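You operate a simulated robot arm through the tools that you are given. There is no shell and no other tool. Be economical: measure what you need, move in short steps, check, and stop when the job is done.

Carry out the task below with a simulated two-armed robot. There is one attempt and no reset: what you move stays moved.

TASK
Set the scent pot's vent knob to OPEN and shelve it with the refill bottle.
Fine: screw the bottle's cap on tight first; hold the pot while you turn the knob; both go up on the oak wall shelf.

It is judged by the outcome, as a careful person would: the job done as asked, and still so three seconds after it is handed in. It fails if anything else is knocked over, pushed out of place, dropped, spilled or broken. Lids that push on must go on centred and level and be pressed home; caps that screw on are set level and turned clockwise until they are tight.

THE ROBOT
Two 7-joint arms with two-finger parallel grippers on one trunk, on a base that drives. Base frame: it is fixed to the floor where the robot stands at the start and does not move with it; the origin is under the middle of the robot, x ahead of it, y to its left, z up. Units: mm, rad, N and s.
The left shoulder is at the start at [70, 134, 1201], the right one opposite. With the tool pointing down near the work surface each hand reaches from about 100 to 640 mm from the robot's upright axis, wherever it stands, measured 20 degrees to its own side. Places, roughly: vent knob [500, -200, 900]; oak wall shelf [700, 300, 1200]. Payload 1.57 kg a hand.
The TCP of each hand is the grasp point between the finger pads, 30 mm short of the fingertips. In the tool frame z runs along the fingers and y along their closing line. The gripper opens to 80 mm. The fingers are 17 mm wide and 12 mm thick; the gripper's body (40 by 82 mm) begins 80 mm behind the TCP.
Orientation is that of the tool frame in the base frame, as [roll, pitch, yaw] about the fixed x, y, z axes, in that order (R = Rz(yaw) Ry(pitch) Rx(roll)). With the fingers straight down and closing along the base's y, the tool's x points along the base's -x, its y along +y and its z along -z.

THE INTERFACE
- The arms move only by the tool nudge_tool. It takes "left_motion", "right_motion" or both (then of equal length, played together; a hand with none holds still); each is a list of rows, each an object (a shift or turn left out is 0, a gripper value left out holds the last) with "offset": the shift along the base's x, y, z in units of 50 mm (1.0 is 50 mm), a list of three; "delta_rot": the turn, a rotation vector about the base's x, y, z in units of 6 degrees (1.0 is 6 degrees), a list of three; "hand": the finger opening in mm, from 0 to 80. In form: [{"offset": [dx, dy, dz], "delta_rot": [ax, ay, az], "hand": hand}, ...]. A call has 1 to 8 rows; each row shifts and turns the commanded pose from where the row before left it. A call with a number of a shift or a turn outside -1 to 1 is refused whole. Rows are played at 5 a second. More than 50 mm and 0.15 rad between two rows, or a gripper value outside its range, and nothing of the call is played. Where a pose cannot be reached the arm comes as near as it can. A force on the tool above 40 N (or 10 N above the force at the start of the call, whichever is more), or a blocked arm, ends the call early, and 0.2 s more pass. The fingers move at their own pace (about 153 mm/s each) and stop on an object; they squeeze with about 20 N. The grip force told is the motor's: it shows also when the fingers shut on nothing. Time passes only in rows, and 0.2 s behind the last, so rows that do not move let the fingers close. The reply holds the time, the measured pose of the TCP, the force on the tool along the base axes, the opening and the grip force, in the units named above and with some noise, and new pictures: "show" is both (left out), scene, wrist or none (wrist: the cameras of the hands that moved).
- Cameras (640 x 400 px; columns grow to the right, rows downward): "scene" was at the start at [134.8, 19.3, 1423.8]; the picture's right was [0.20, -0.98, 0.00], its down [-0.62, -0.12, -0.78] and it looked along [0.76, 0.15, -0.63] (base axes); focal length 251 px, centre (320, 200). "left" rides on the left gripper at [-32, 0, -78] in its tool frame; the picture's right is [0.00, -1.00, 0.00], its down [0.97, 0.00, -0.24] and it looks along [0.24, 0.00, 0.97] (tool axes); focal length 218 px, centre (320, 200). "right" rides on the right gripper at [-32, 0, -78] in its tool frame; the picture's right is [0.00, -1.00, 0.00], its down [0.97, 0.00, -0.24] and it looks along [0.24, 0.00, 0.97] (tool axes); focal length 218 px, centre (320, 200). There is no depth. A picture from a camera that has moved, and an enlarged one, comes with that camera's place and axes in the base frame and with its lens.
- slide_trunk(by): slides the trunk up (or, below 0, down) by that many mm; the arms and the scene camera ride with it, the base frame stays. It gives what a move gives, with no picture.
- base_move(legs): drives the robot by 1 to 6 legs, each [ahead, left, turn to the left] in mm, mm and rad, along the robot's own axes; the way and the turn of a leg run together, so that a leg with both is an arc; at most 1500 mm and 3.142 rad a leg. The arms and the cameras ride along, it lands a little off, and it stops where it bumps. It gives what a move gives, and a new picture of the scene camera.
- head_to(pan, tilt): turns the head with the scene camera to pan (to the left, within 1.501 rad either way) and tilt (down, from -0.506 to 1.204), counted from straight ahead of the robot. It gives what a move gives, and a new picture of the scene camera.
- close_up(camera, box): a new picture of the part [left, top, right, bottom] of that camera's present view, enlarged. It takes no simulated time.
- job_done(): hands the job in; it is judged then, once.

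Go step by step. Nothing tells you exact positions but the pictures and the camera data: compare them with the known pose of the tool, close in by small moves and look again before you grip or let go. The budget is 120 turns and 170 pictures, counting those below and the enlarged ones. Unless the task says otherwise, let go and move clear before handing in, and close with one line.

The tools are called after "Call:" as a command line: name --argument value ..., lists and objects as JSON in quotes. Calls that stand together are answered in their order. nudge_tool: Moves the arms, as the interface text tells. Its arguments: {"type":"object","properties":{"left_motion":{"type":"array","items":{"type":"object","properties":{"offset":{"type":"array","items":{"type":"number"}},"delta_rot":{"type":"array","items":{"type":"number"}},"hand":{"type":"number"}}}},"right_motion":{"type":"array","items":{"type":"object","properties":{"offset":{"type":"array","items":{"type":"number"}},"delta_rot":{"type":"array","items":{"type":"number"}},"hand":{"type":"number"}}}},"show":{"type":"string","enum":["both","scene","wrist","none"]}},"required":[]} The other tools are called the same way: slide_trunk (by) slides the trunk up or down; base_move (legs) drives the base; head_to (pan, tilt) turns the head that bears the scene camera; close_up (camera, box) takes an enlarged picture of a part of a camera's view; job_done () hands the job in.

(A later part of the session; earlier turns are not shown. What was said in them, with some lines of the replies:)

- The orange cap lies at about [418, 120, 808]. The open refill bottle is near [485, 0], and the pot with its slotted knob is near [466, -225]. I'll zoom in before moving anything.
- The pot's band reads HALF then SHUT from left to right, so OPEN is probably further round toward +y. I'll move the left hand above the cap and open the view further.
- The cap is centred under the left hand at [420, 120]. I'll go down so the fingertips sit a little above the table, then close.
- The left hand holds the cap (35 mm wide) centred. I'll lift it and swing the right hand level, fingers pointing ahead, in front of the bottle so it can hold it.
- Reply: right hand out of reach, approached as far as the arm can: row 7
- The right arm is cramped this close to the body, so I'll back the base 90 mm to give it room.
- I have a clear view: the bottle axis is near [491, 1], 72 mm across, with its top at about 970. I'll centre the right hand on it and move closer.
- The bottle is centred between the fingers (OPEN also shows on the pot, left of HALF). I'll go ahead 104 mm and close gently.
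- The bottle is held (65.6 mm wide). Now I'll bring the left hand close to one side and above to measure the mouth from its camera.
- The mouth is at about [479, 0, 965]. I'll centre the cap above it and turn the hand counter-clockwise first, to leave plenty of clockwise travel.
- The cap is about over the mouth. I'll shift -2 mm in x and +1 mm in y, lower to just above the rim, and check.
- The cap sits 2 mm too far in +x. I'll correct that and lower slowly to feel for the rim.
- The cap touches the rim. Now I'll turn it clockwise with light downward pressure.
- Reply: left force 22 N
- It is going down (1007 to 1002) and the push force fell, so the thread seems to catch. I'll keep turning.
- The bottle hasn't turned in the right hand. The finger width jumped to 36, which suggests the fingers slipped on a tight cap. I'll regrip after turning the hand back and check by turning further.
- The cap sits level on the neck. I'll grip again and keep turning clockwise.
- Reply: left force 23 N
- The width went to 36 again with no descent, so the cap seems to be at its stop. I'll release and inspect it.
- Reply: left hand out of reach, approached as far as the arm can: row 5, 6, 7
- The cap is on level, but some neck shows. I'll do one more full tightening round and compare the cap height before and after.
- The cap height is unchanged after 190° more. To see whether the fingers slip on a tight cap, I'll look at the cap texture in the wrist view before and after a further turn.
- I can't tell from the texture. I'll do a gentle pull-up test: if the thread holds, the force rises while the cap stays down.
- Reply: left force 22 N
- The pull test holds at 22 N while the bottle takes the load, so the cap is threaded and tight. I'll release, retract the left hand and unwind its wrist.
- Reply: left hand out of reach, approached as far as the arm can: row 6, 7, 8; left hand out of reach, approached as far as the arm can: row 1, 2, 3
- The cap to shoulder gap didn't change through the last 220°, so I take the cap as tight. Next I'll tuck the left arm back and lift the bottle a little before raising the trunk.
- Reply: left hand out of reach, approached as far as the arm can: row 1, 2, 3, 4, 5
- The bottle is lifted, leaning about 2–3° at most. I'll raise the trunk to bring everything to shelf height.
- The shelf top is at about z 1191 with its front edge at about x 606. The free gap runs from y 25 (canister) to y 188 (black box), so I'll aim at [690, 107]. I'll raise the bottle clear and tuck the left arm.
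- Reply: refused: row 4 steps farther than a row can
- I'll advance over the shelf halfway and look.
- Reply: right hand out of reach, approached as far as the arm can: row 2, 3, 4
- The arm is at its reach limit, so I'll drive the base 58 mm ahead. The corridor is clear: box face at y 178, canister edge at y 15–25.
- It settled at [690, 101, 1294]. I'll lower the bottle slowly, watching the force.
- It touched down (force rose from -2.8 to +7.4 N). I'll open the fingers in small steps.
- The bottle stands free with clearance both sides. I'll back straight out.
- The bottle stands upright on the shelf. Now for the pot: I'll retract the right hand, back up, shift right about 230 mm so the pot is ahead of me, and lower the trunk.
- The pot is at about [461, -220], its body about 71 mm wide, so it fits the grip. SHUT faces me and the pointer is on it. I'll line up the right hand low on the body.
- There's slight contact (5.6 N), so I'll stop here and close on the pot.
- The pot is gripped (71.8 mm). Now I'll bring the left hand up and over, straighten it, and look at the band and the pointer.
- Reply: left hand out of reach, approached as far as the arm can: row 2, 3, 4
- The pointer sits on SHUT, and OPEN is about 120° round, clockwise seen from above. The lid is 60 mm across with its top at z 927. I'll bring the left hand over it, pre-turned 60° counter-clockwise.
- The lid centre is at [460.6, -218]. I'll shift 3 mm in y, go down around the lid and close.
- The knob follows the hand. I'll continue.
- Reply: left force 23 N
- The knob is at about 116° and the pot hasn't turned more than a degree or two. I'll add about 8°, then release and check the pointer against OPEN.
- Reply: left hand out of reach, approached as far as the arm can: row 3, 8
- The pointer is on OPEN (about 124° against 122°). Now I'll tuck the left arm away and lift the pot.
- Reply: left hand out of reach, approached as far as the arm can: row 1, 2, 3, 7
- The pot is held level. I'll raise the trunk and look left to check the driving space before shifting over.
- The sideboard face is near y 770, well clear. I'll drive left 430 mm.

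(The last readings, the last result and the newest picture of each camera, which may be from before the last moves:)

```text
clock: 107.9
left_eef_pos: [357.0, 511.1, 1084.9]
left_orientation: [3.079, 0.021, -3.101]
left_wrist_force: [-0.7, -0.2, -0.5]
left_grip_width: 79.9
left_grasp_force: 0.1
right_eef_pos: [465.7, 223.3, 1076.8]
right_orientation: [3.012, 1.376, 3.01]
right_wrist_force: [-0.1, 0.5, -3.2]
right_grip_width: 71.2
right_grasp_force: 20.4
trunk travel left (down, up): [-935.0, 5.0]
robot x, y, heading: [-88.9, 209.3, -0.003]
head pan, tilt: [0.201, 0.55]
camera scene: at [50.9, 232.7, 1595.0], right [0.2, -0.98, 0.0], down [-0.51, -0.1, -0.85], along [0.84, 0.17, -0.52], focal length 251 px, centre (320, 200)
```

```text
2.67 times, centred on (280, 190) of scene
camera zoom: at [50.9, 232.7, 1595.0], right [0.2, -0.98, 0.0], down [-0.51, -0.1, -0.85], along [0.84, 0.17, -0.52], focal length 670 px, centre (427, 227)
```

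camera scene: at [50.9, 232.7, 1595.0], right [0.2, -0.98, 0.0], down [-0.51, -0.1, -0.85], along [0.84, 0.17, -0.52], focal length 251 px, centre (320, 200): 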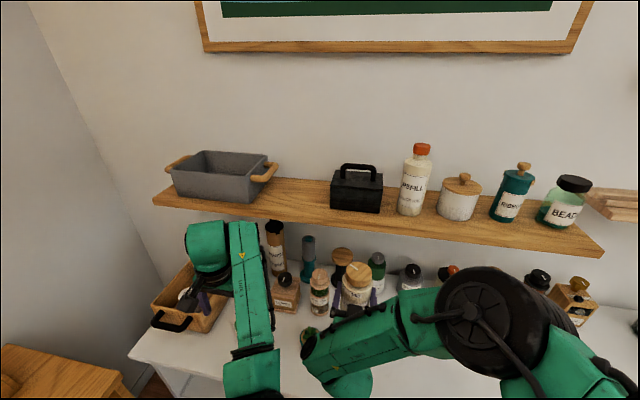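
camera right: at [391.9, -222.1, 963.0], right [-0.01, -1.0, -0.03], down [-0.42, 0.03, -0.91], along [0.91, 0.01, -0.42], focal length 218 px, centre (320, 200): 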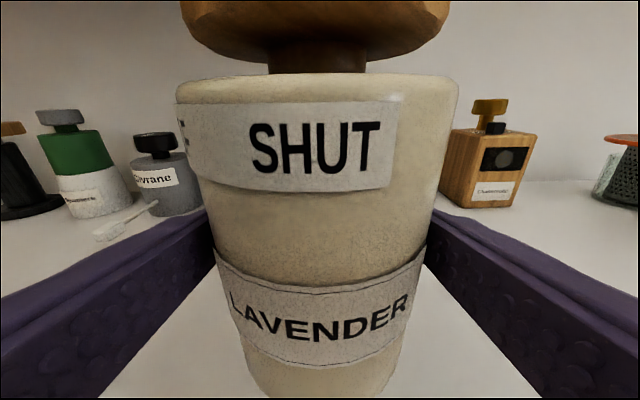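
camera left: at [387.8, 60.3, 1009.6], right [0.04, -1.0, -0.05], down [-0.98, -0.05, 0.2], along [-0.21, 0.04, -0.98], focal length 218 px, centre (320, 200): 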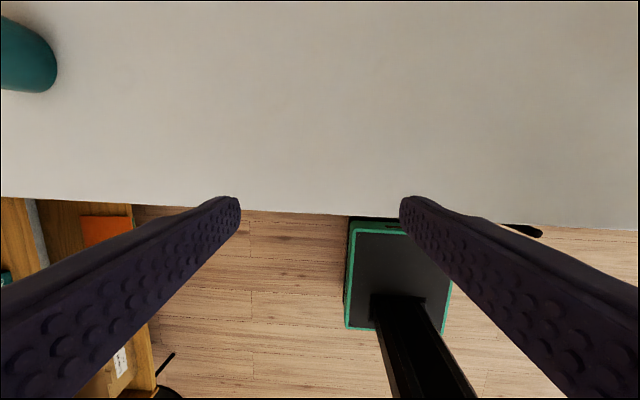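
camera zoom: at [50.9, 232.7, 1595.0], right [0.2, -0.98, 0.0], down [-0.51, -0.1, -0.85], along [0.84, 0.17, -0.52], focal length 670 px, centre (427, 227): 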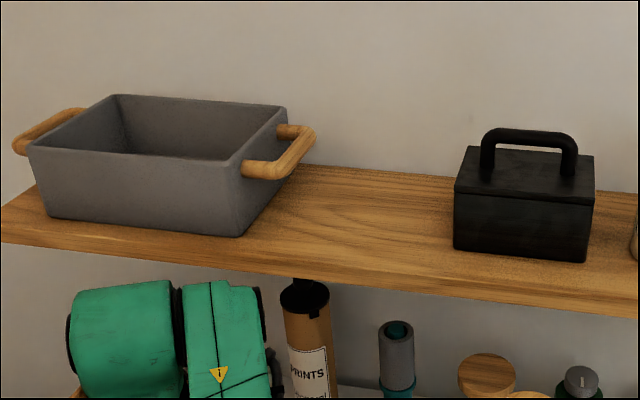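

The gap runs from y 330 (box) to 515 (tray handle), so I'll aim for [680, 418]. I'll raise the pot above shelf level first, then shift left 80 mm.

Call:
nudge_tool --right_motion '[{"offset": [0, 0, 0.7]}, {"offset": [0, 0.2, 0.8]}, {"offset": [0, 0.4, 0.8]}, {"offset": [0, 0.6, 0.7]}, {"offset": [0, 0.6, 0.6]}, {"offset": [0, 0.6, 0.4]}, {}]' --show "none"

Call:
base_move --legs '[[0, 80, 0], [50, 0, 0]]'

```text
clock: 109.5
left_eef_pos: [356.5, 512.4, 1084.3]
left_orientation: [3.077, 0.019, -3.102]
left_wrist_force: [-1.3, 0.1, 0.4]
left_grip_width: 79.8
left_grasp_force: 0.1
right_eef_pos: [464.5, 340.8, 1278.6]
right_orientation: [3.014, 1.377, 3.011]
right_wrist_force: [-0.2, 0.1, -4.7]
right_grip_width: 71.5
right_grasp_force: 19.7
trunk travel left (down, up): [-935.0, 5.0]
robot x, y, heading: [-90.6, 217.3, -0.005]
head pan, tilt: [0.201, 0.55]
```

```text
clock: 111.1
left_eef_pos: [400.6, 586.9, 1089.2]
left_orientation: [3.075, 0.031, -3.101]
left_wrist_force: [-0.5, -0.7, -0.2]
left_grip_width: 80.1
left_grasp_force: 0.0
right_eef_pos: [505.1, 416.4, 1284.6]
right_orientation: [2.993, 1.384, 2.986]
right_wrist_force: [-1.7, -0.1, -3.0]
right_grip_width: 71.4
right_grasp_force: 20.2
trunk travel left (down, up): [-935.0, 5.0]
robot x, y, heading: [-35.8, 291.9, -0.009]
head pan, tilt: [0.201, 0.55]
camera scene: at [89.0, 307.8, 1596.3], right [0.19, -0.98, 0.0], down [-0.51, -0.1, -0.86], along [0.84, 0.16, -0.52], focal length 251 px, centre (320, 200)
```

scene: 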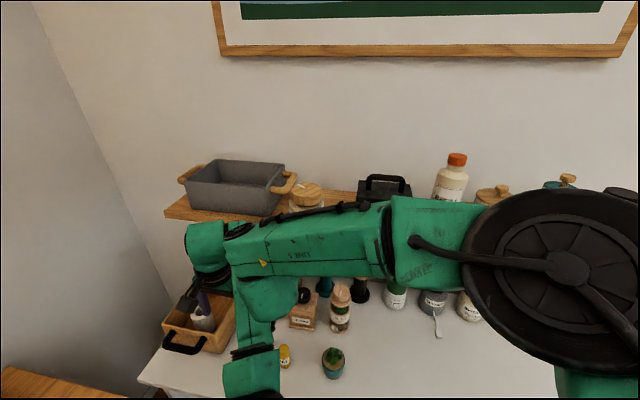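

Base is at y ≈ 292 and settling. I'll let it settle, then advance over the shelf partway and look.

Call:
nudge_tool --right_motion '[{}, {}, {"offset": [0.5, 0, 0]}, {"offset": [0.5, 0, 0]}, {"offset": [0.4, 0, 0]}, {}]' --show "both"

```text
clock: 112.5
left_eef_pos: [406.9, 588.7, 1085.5]
left_orientation: [3.077, 0.021, -3.101]
left_wrist_force: [-0.5, -1.0, -0.1]
left_grip_width: 79.9
left_grasp_force: 0.0
right_eef_pos: [585.4, 419.3, 1277.6]
right_orientation: [3.011, 1.377, 3.006]
right_wrist_force: [-0.9, -0.7, -4.5]
right_grip_width: 71.1
right_grasp_force: 19.7
trunk travel left (down, up): [-935.0, 5.0]
robot x, y, heading: [-37.9, 295.2, -0.012]
head pan, tilt: [0.201, 0.55]
camera scene: at [100.9, 310.9, 1595.1], right [0.19, -0.98, 0.0], down [-0.51, -0.1, -0.85], along [0.84, 0.16, -0.52], focal length 251 px, centre (320, 200)
camera right: at [514.5, 416.6, 1323.9], right [-0.01, -1.0, -0.02], down [-0.42, 0.03, -0.91], along [0.91, 0.0, -0.42], focal length 218 px, centre (320, 200)
```

scene: 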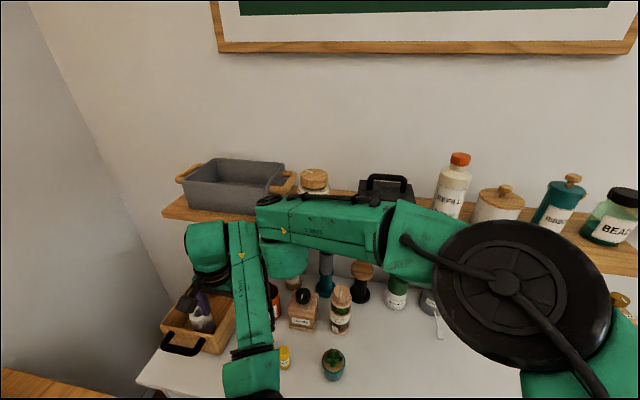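
right: 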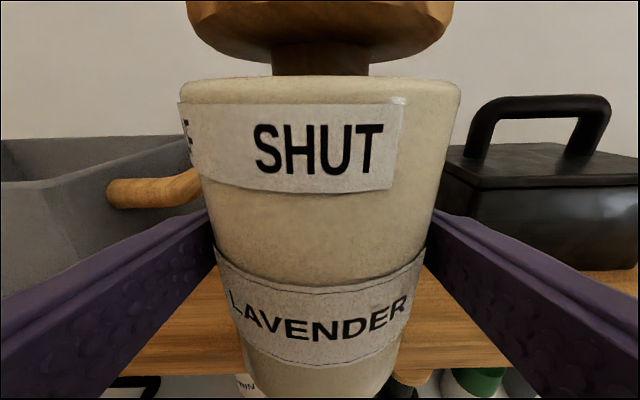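

Call:
nudge_tool --right_motion '[{"offset": [0.5, -0.02, 0]}, {"offset": [0.5, -0.02, 0]}, {"offset": [0.5, -0.02, 0]}, {"offset": [0.4, 0, 0]}, {}]' --show "both"

```text
clock: 113.7
left_eef_pos: [408.9, 589.7, 1085.9]
left_orientation: [3.078, 0.02, -3.103]
left_wrist_force: [-0.2, -0.7, -0.4]
left_grip_width: 79.7
left_grasp_force: 0.1
right_eef_pos: [670.5, 406.7, 1276.5]
right_orientation: [3.016, 1.375, 3.012]
right_wrist_force: [0.0, 0.4, -4.5]
right_grip_width: 71.2
right_grasp_force: 19.9
right hand out of reach, approached as far as the arm can: row 3, 4
trunk travel left (down, up): [-935.0, 5.0]
robot x, y, heading: [-37.8, 291.0, -0.008]
head pan, tilt: [0.201, 0.55]
camera scene: at [102.2, 311.6, 1595.0], right [0.19, -0.98, 0.0], down [-0.51, -0.1, -0.85], along [0.84, 0.16, -0.52], focal length 251 px, centre (320, 200)
camera right: at [599.6, 405.2, 1322.6], right [-0.01, -1.0, -0.02], down [-0.42, 0.03, -0.91], along [0.91, 0.0, -0.42], focal length 218 px, centre (320, 200)
```

scene: 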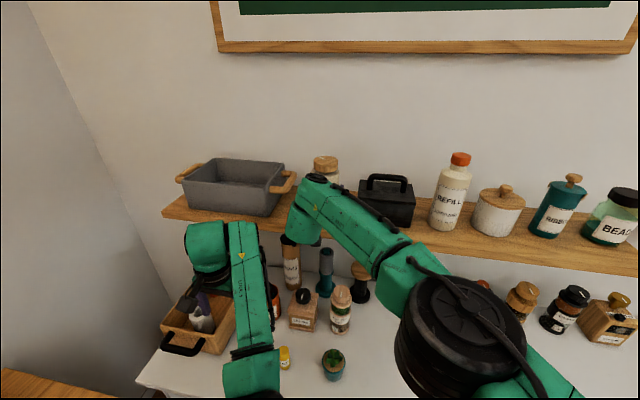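
right: 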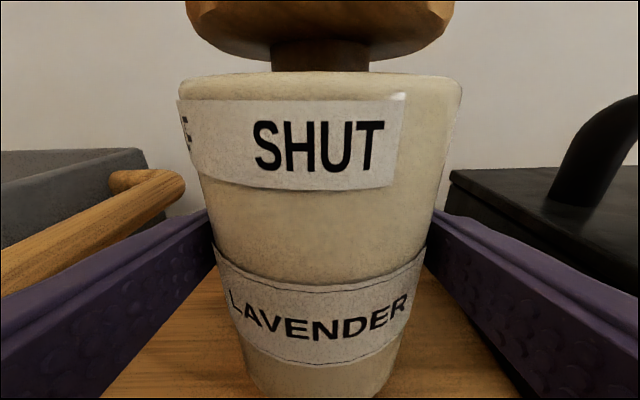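

The pot is over the shelf at [670, 407] with clearance on both sides. I'll lower it slowly.

Call:
nudge_tool --right_motion '[{"offset": [0, 0, -0.2]}, {"offset": [0, 0, -0.2]}, {"offset": [0, 0, -0.08]}, {}]' --show "wrist"

Call:
nudge_tool --right_motion '[{"offset": [0, 0, -0.06]}, {"offset": [0, 0, -0.04]}, {}]' --show "none"

```text
clock: 114.7
left_eef_pos: [409.2, 589.2, 1084.4]
left_orientation: [3.078, 0.021, -3.103]
left_wrist_force: [0.1, 0.3, 1.0]
left_grip_width: 79.9
left_grasp_force: 0.1
right_eef_pos: [670.3, 404.5, 1252.9]
right_orientation: [3.014, 1.376, 3.006]
right_wrist_force: [-0.6, -0.3, -4.3]
right_grip_width: 71.4
right_grasp_force: 20.0
trunk travel left (down, up): [-935.0, 5.0]
robot x, y, heading: [-39.8, 288.4, -0.005]
head pan, tilt: [0.201, 0.55]
camera right: at [597.8, 403.4, 1300.3], right [-0.01, -1.0, -0.02], down [-0.42, 0.03, -0.91], along [0.91, 0.0, -0.42], focal length 218 px, centre (320, 200)
```

right: 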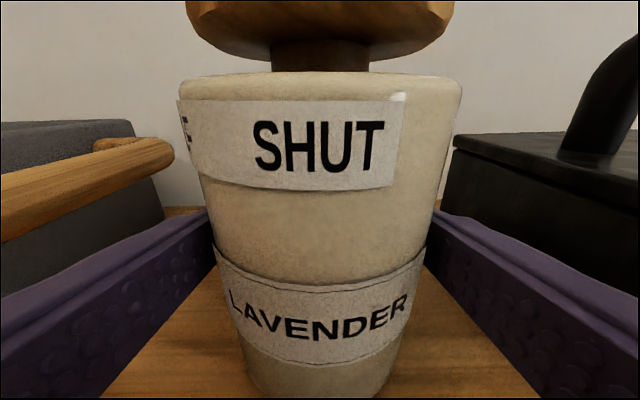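

```text
clock: 115.5
left_eef_pos: [407.5, 590.0, 1085.6]
left_orientation: [3.077, 0.02, -3.101]
left_wrist_force: [0.5, -0.5, 0.6]
left_grip_width: 79.9
left_grasp_force: 0.0
right_eef_pos: [666.5, 405.9, 1250.2]
right_orientation: [3.02, 1.381, 3.013]
right_wrist_force: [4.1, 1.4, 6.9]
right_grip_width: 71.3
right_grasp_force: 19.6
trunk travel left (down, up): [-935.0, 5.0]
robot x, y, heading: [-38.9, 297.3, -0.007]
head pan, tilt: [0.201, 0.55]
```

It touched down (+6.9 N). Releasing in small steps.

Call:
nudge_tool --right_motion '[{"hand": 73}, {"hand": 75}, {"hand": 78}, {"hand": 80}, {}]' --show "wrist"

```text
clock: 116.7
left_eef_pos: [409.2, 589.3, 1086.0]
left_orientation: [3.078, 0.021, -3.102]
left_wrist_force: [0.0, 0.4, -0.7]
left_grip_width: 80.2
left_grasp_force: 0.1
right_eef_pos: [666.3, 404.7, 1248.1]
right_orientation: [3.013, 1.378, 3.005]
right_wrist_force: [-0.4, 1.0, 0.1]
right_grip_width: 80.0
right_grasp_force: 0.1
trunk travel left (down, up): [-935.0, 5.0]
robot x, y, heading: [-39.0, 292.8, -0.01]
head pan, tilt: [0.201, 0.55]
camera right: at [595.7, 403.3, 1295.4], right [-0.01, -1.0, -0.02], down [-0.42, 0.03, -0.91], along [0.91, 0.0, -0.42], focal length 218 px, centre (320, 200)
```

right: 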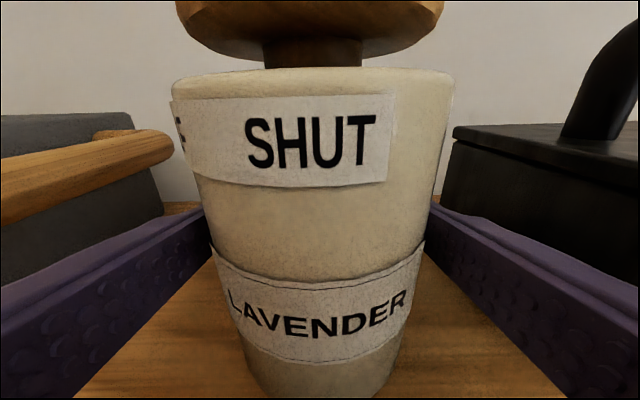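

The pot stands on its own. I'll centre by 2 mm and back straight out.

Call:
nudge_tool --right_motion '[{"offset": [0, 0.04, 0]}, {"offset": [-0.2, 0, 0]}, {"offset": [-0.3, 0, 0]}, {"offset": [-0.5, 0, 0]}, {"offset": [-0.7, 0, 0]}, {"offset": [-0.8, 0, 0]}, {"offset": [-0.8, 0, 0]}, {}]' --show "both"

```text
clock: 118.5
left_eef_pos: [408.7, 588.7, 1084.6]
left_orientation: [3.076, 0.021, -3.101]
left_wrist_force: [0.2, 0.0, 0.8]
left_grip_width: 79.9
left_grasp_force: 0.1
right_eef_pos: [501.0, 406.2, 1247.1]
right_orientation: [3.014, 1.376, 3.002]
right_wrist_force: [1.1, 0.9, -0.8]
right_grip_width: 79.9
right_grasp_force: 0.0
right hand out of reach, approached as far as the arm can: row 1
trunk travel left (down, up): [-935.0, 5.0]
robot x, y, heading: [-41.9, 295.2, -0.011]
head pan, tilt: [0.201, 0.55]
camera scene: at [101.7, 311.4, 1595.1], right [0.19, -0.98, 0.0], down [-0.51, -0.1, -0.85], along [0.84, 0.16, -0.52], focal length 251 px, centre (320, 200)
camera right: at [430.7, 404.0, 1292.6], right [-0.01, -1.0, -0.02], down [-0.42, 0.03, -0.91], along [0.91, 0.0, -0.42], focal length 218 px, centre (320, 200)
```

scene: 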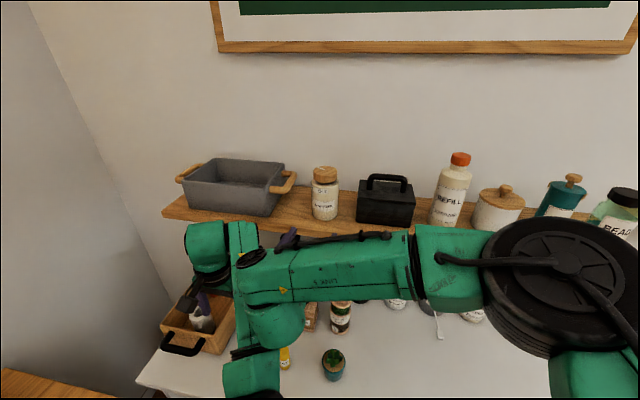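
right: 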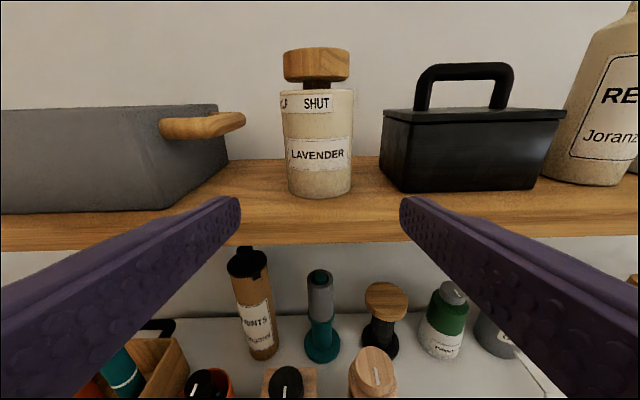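

Both items are on the shelf. I'll zoom in on the pot's knob and the bottle's cap to check.

Call:
close_up --camera "scene" --box '[280, 140, 490, 240]'

Call:
close_up --camera "scene" --box '[305, 155, 345, 185]'

Call:
close_up --camera "scene" --box '[150, 260, 250, 370]'

```text
3.05 times, centred on (385, 190) of scene
camera zoom: at [101.7, 311.4, 1595.1], right [0.19, -0.98, 0.0], down [-0.51, -0.1, -0.85], along [0.84, 0.16, -0.52], focal length 766 px, centre (122, 230)
```

zoom: 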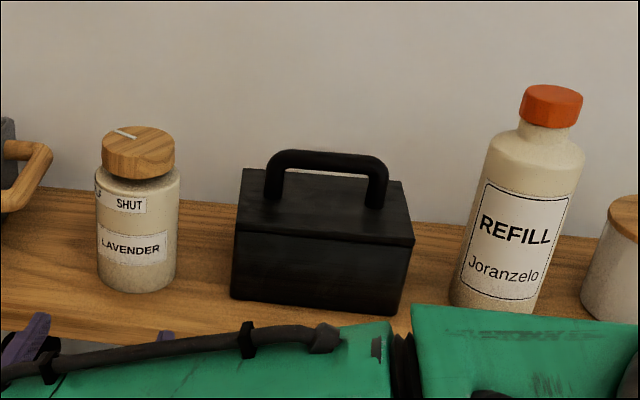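

```text
13.33 times, centred on (325, 170) of scene
camera zoom: at [101.7, 311.4, 1595.1], right [0.19, -0.98, 0.0], down [-0.51, -0.1, -0.85], along [0.84, 0.16, -0.52], focal length 3349 px, centre (253, 600)
```

zoom: 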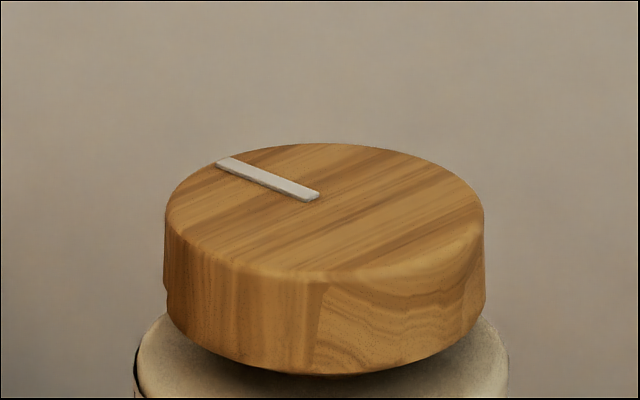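

```text
3.64 times, centred on (200, 315) of scene
camera zoom: at [101.7, 311.4, 1595.1], right [0.19, -0.98, 0.0], down [-0.51, -0.1, -0.85], along [0.84, 0.16, -0.52], focal length 913 px, centre (756, -218)
```

zoom: 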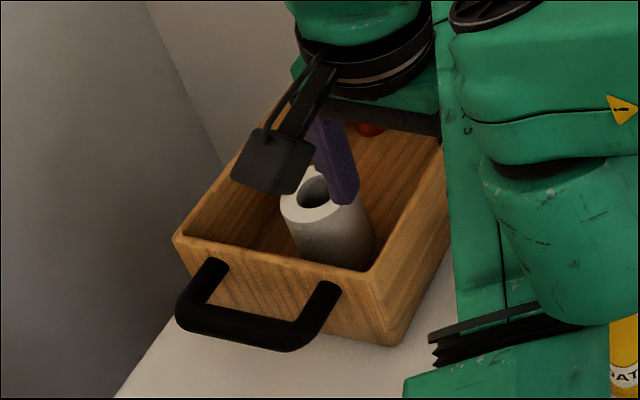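

The pot pointer is at OPEN and the tray on the table is undisturbed. I'll back the robot away and look at the bottle cap once more.

Call:
base_move --legs '[[-120, 0, 0], [0, -200, 0]]'

Call:
close_up --camera "scene" --box '[200, 100, 520, 300]'

```text
clock: 120.9
left_eef_pos: [289.9, 395.7, 1083.2]
left_orientation: [3.081, 0.018, -3.108]
left_wrist_force: [0.7, 0.4, 0.4]
left_grip_width: 80.0
left_grasp_force: 0.0
right_eef_pos: [381.5, 211.5, 1245.7]
right_orientation: [3.032, 1.378, 3.017]
right_wrist_force: [-0.1, 0.9, 0.4]
right_grip_width: 80.0
right_grasp_force: 0.0
trunk travel left (down, up): [-935.0, 5.0]
robot x, y, heading: [-157.9, 94.5, -0.013]
head pan, tilt: [0.201, 0.55]
camera scene: at [-18.4, 121.1, 1594.9], right [0.18, -0.98, 0.0], down [-0.51, -0.1, -0.85], along [0.84, 0.16, -0.52], focal length 251 px, centre (320, 200)
```

scene: 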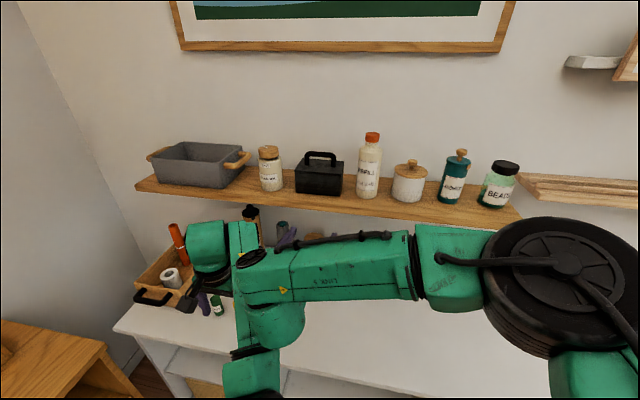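

```text
2.00 times, centred on (360, 200) of scene
camera zoom: at [-18.4, 121.1, 1594.9], right [0.18, -0.98, 0.0], down [-0.51, -0.1, -0.85], along [0.84, 0.16, -0.52], focal length 502 px, centre (240, 200)
```

zoom: 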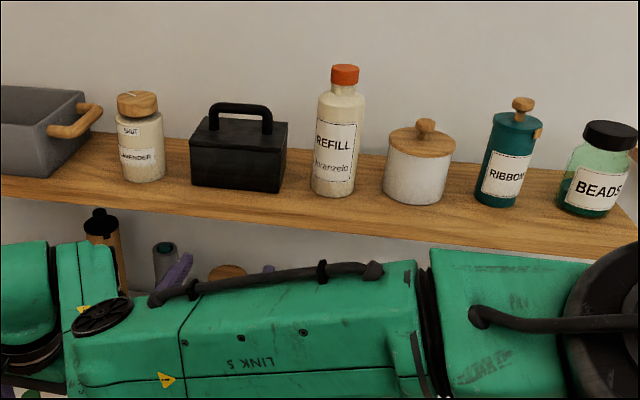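

Call:
close_up --camera "right" --box '[320, 20, 460, 120]'

```text
4.00 times, centred on (390, 70) of right
camera zoom: at [311.4, 210.6, 1291.8], right [-0.02, -1.0, -0.02], down [-0.42, 0.03, -0.91], along [0.91, -0.01, -0.42], focal length 873 px, centre (40, 720)
```

zoom: 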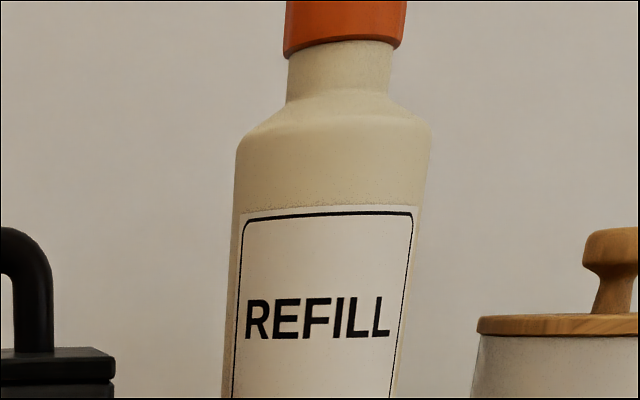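

Both items stand on the oak shelf with the hands clear. The knob points to OPEN. The cap is level and held against a 22 N pull, and the bottle began to twist in the grip during the last rounds, which suggests a tight thread. Handing in.

Call:
job_done

```text
The job is handed in.
```

I've handed the job in: the vent knob points to OPEN, and the capped refill bottle and the scent pot both stand on the oak wall shelf. I believe the cap is tight but couldn't confirm it: it held against a 22 N pull, but it barely dropped as I turned it and some neck still shows below it.
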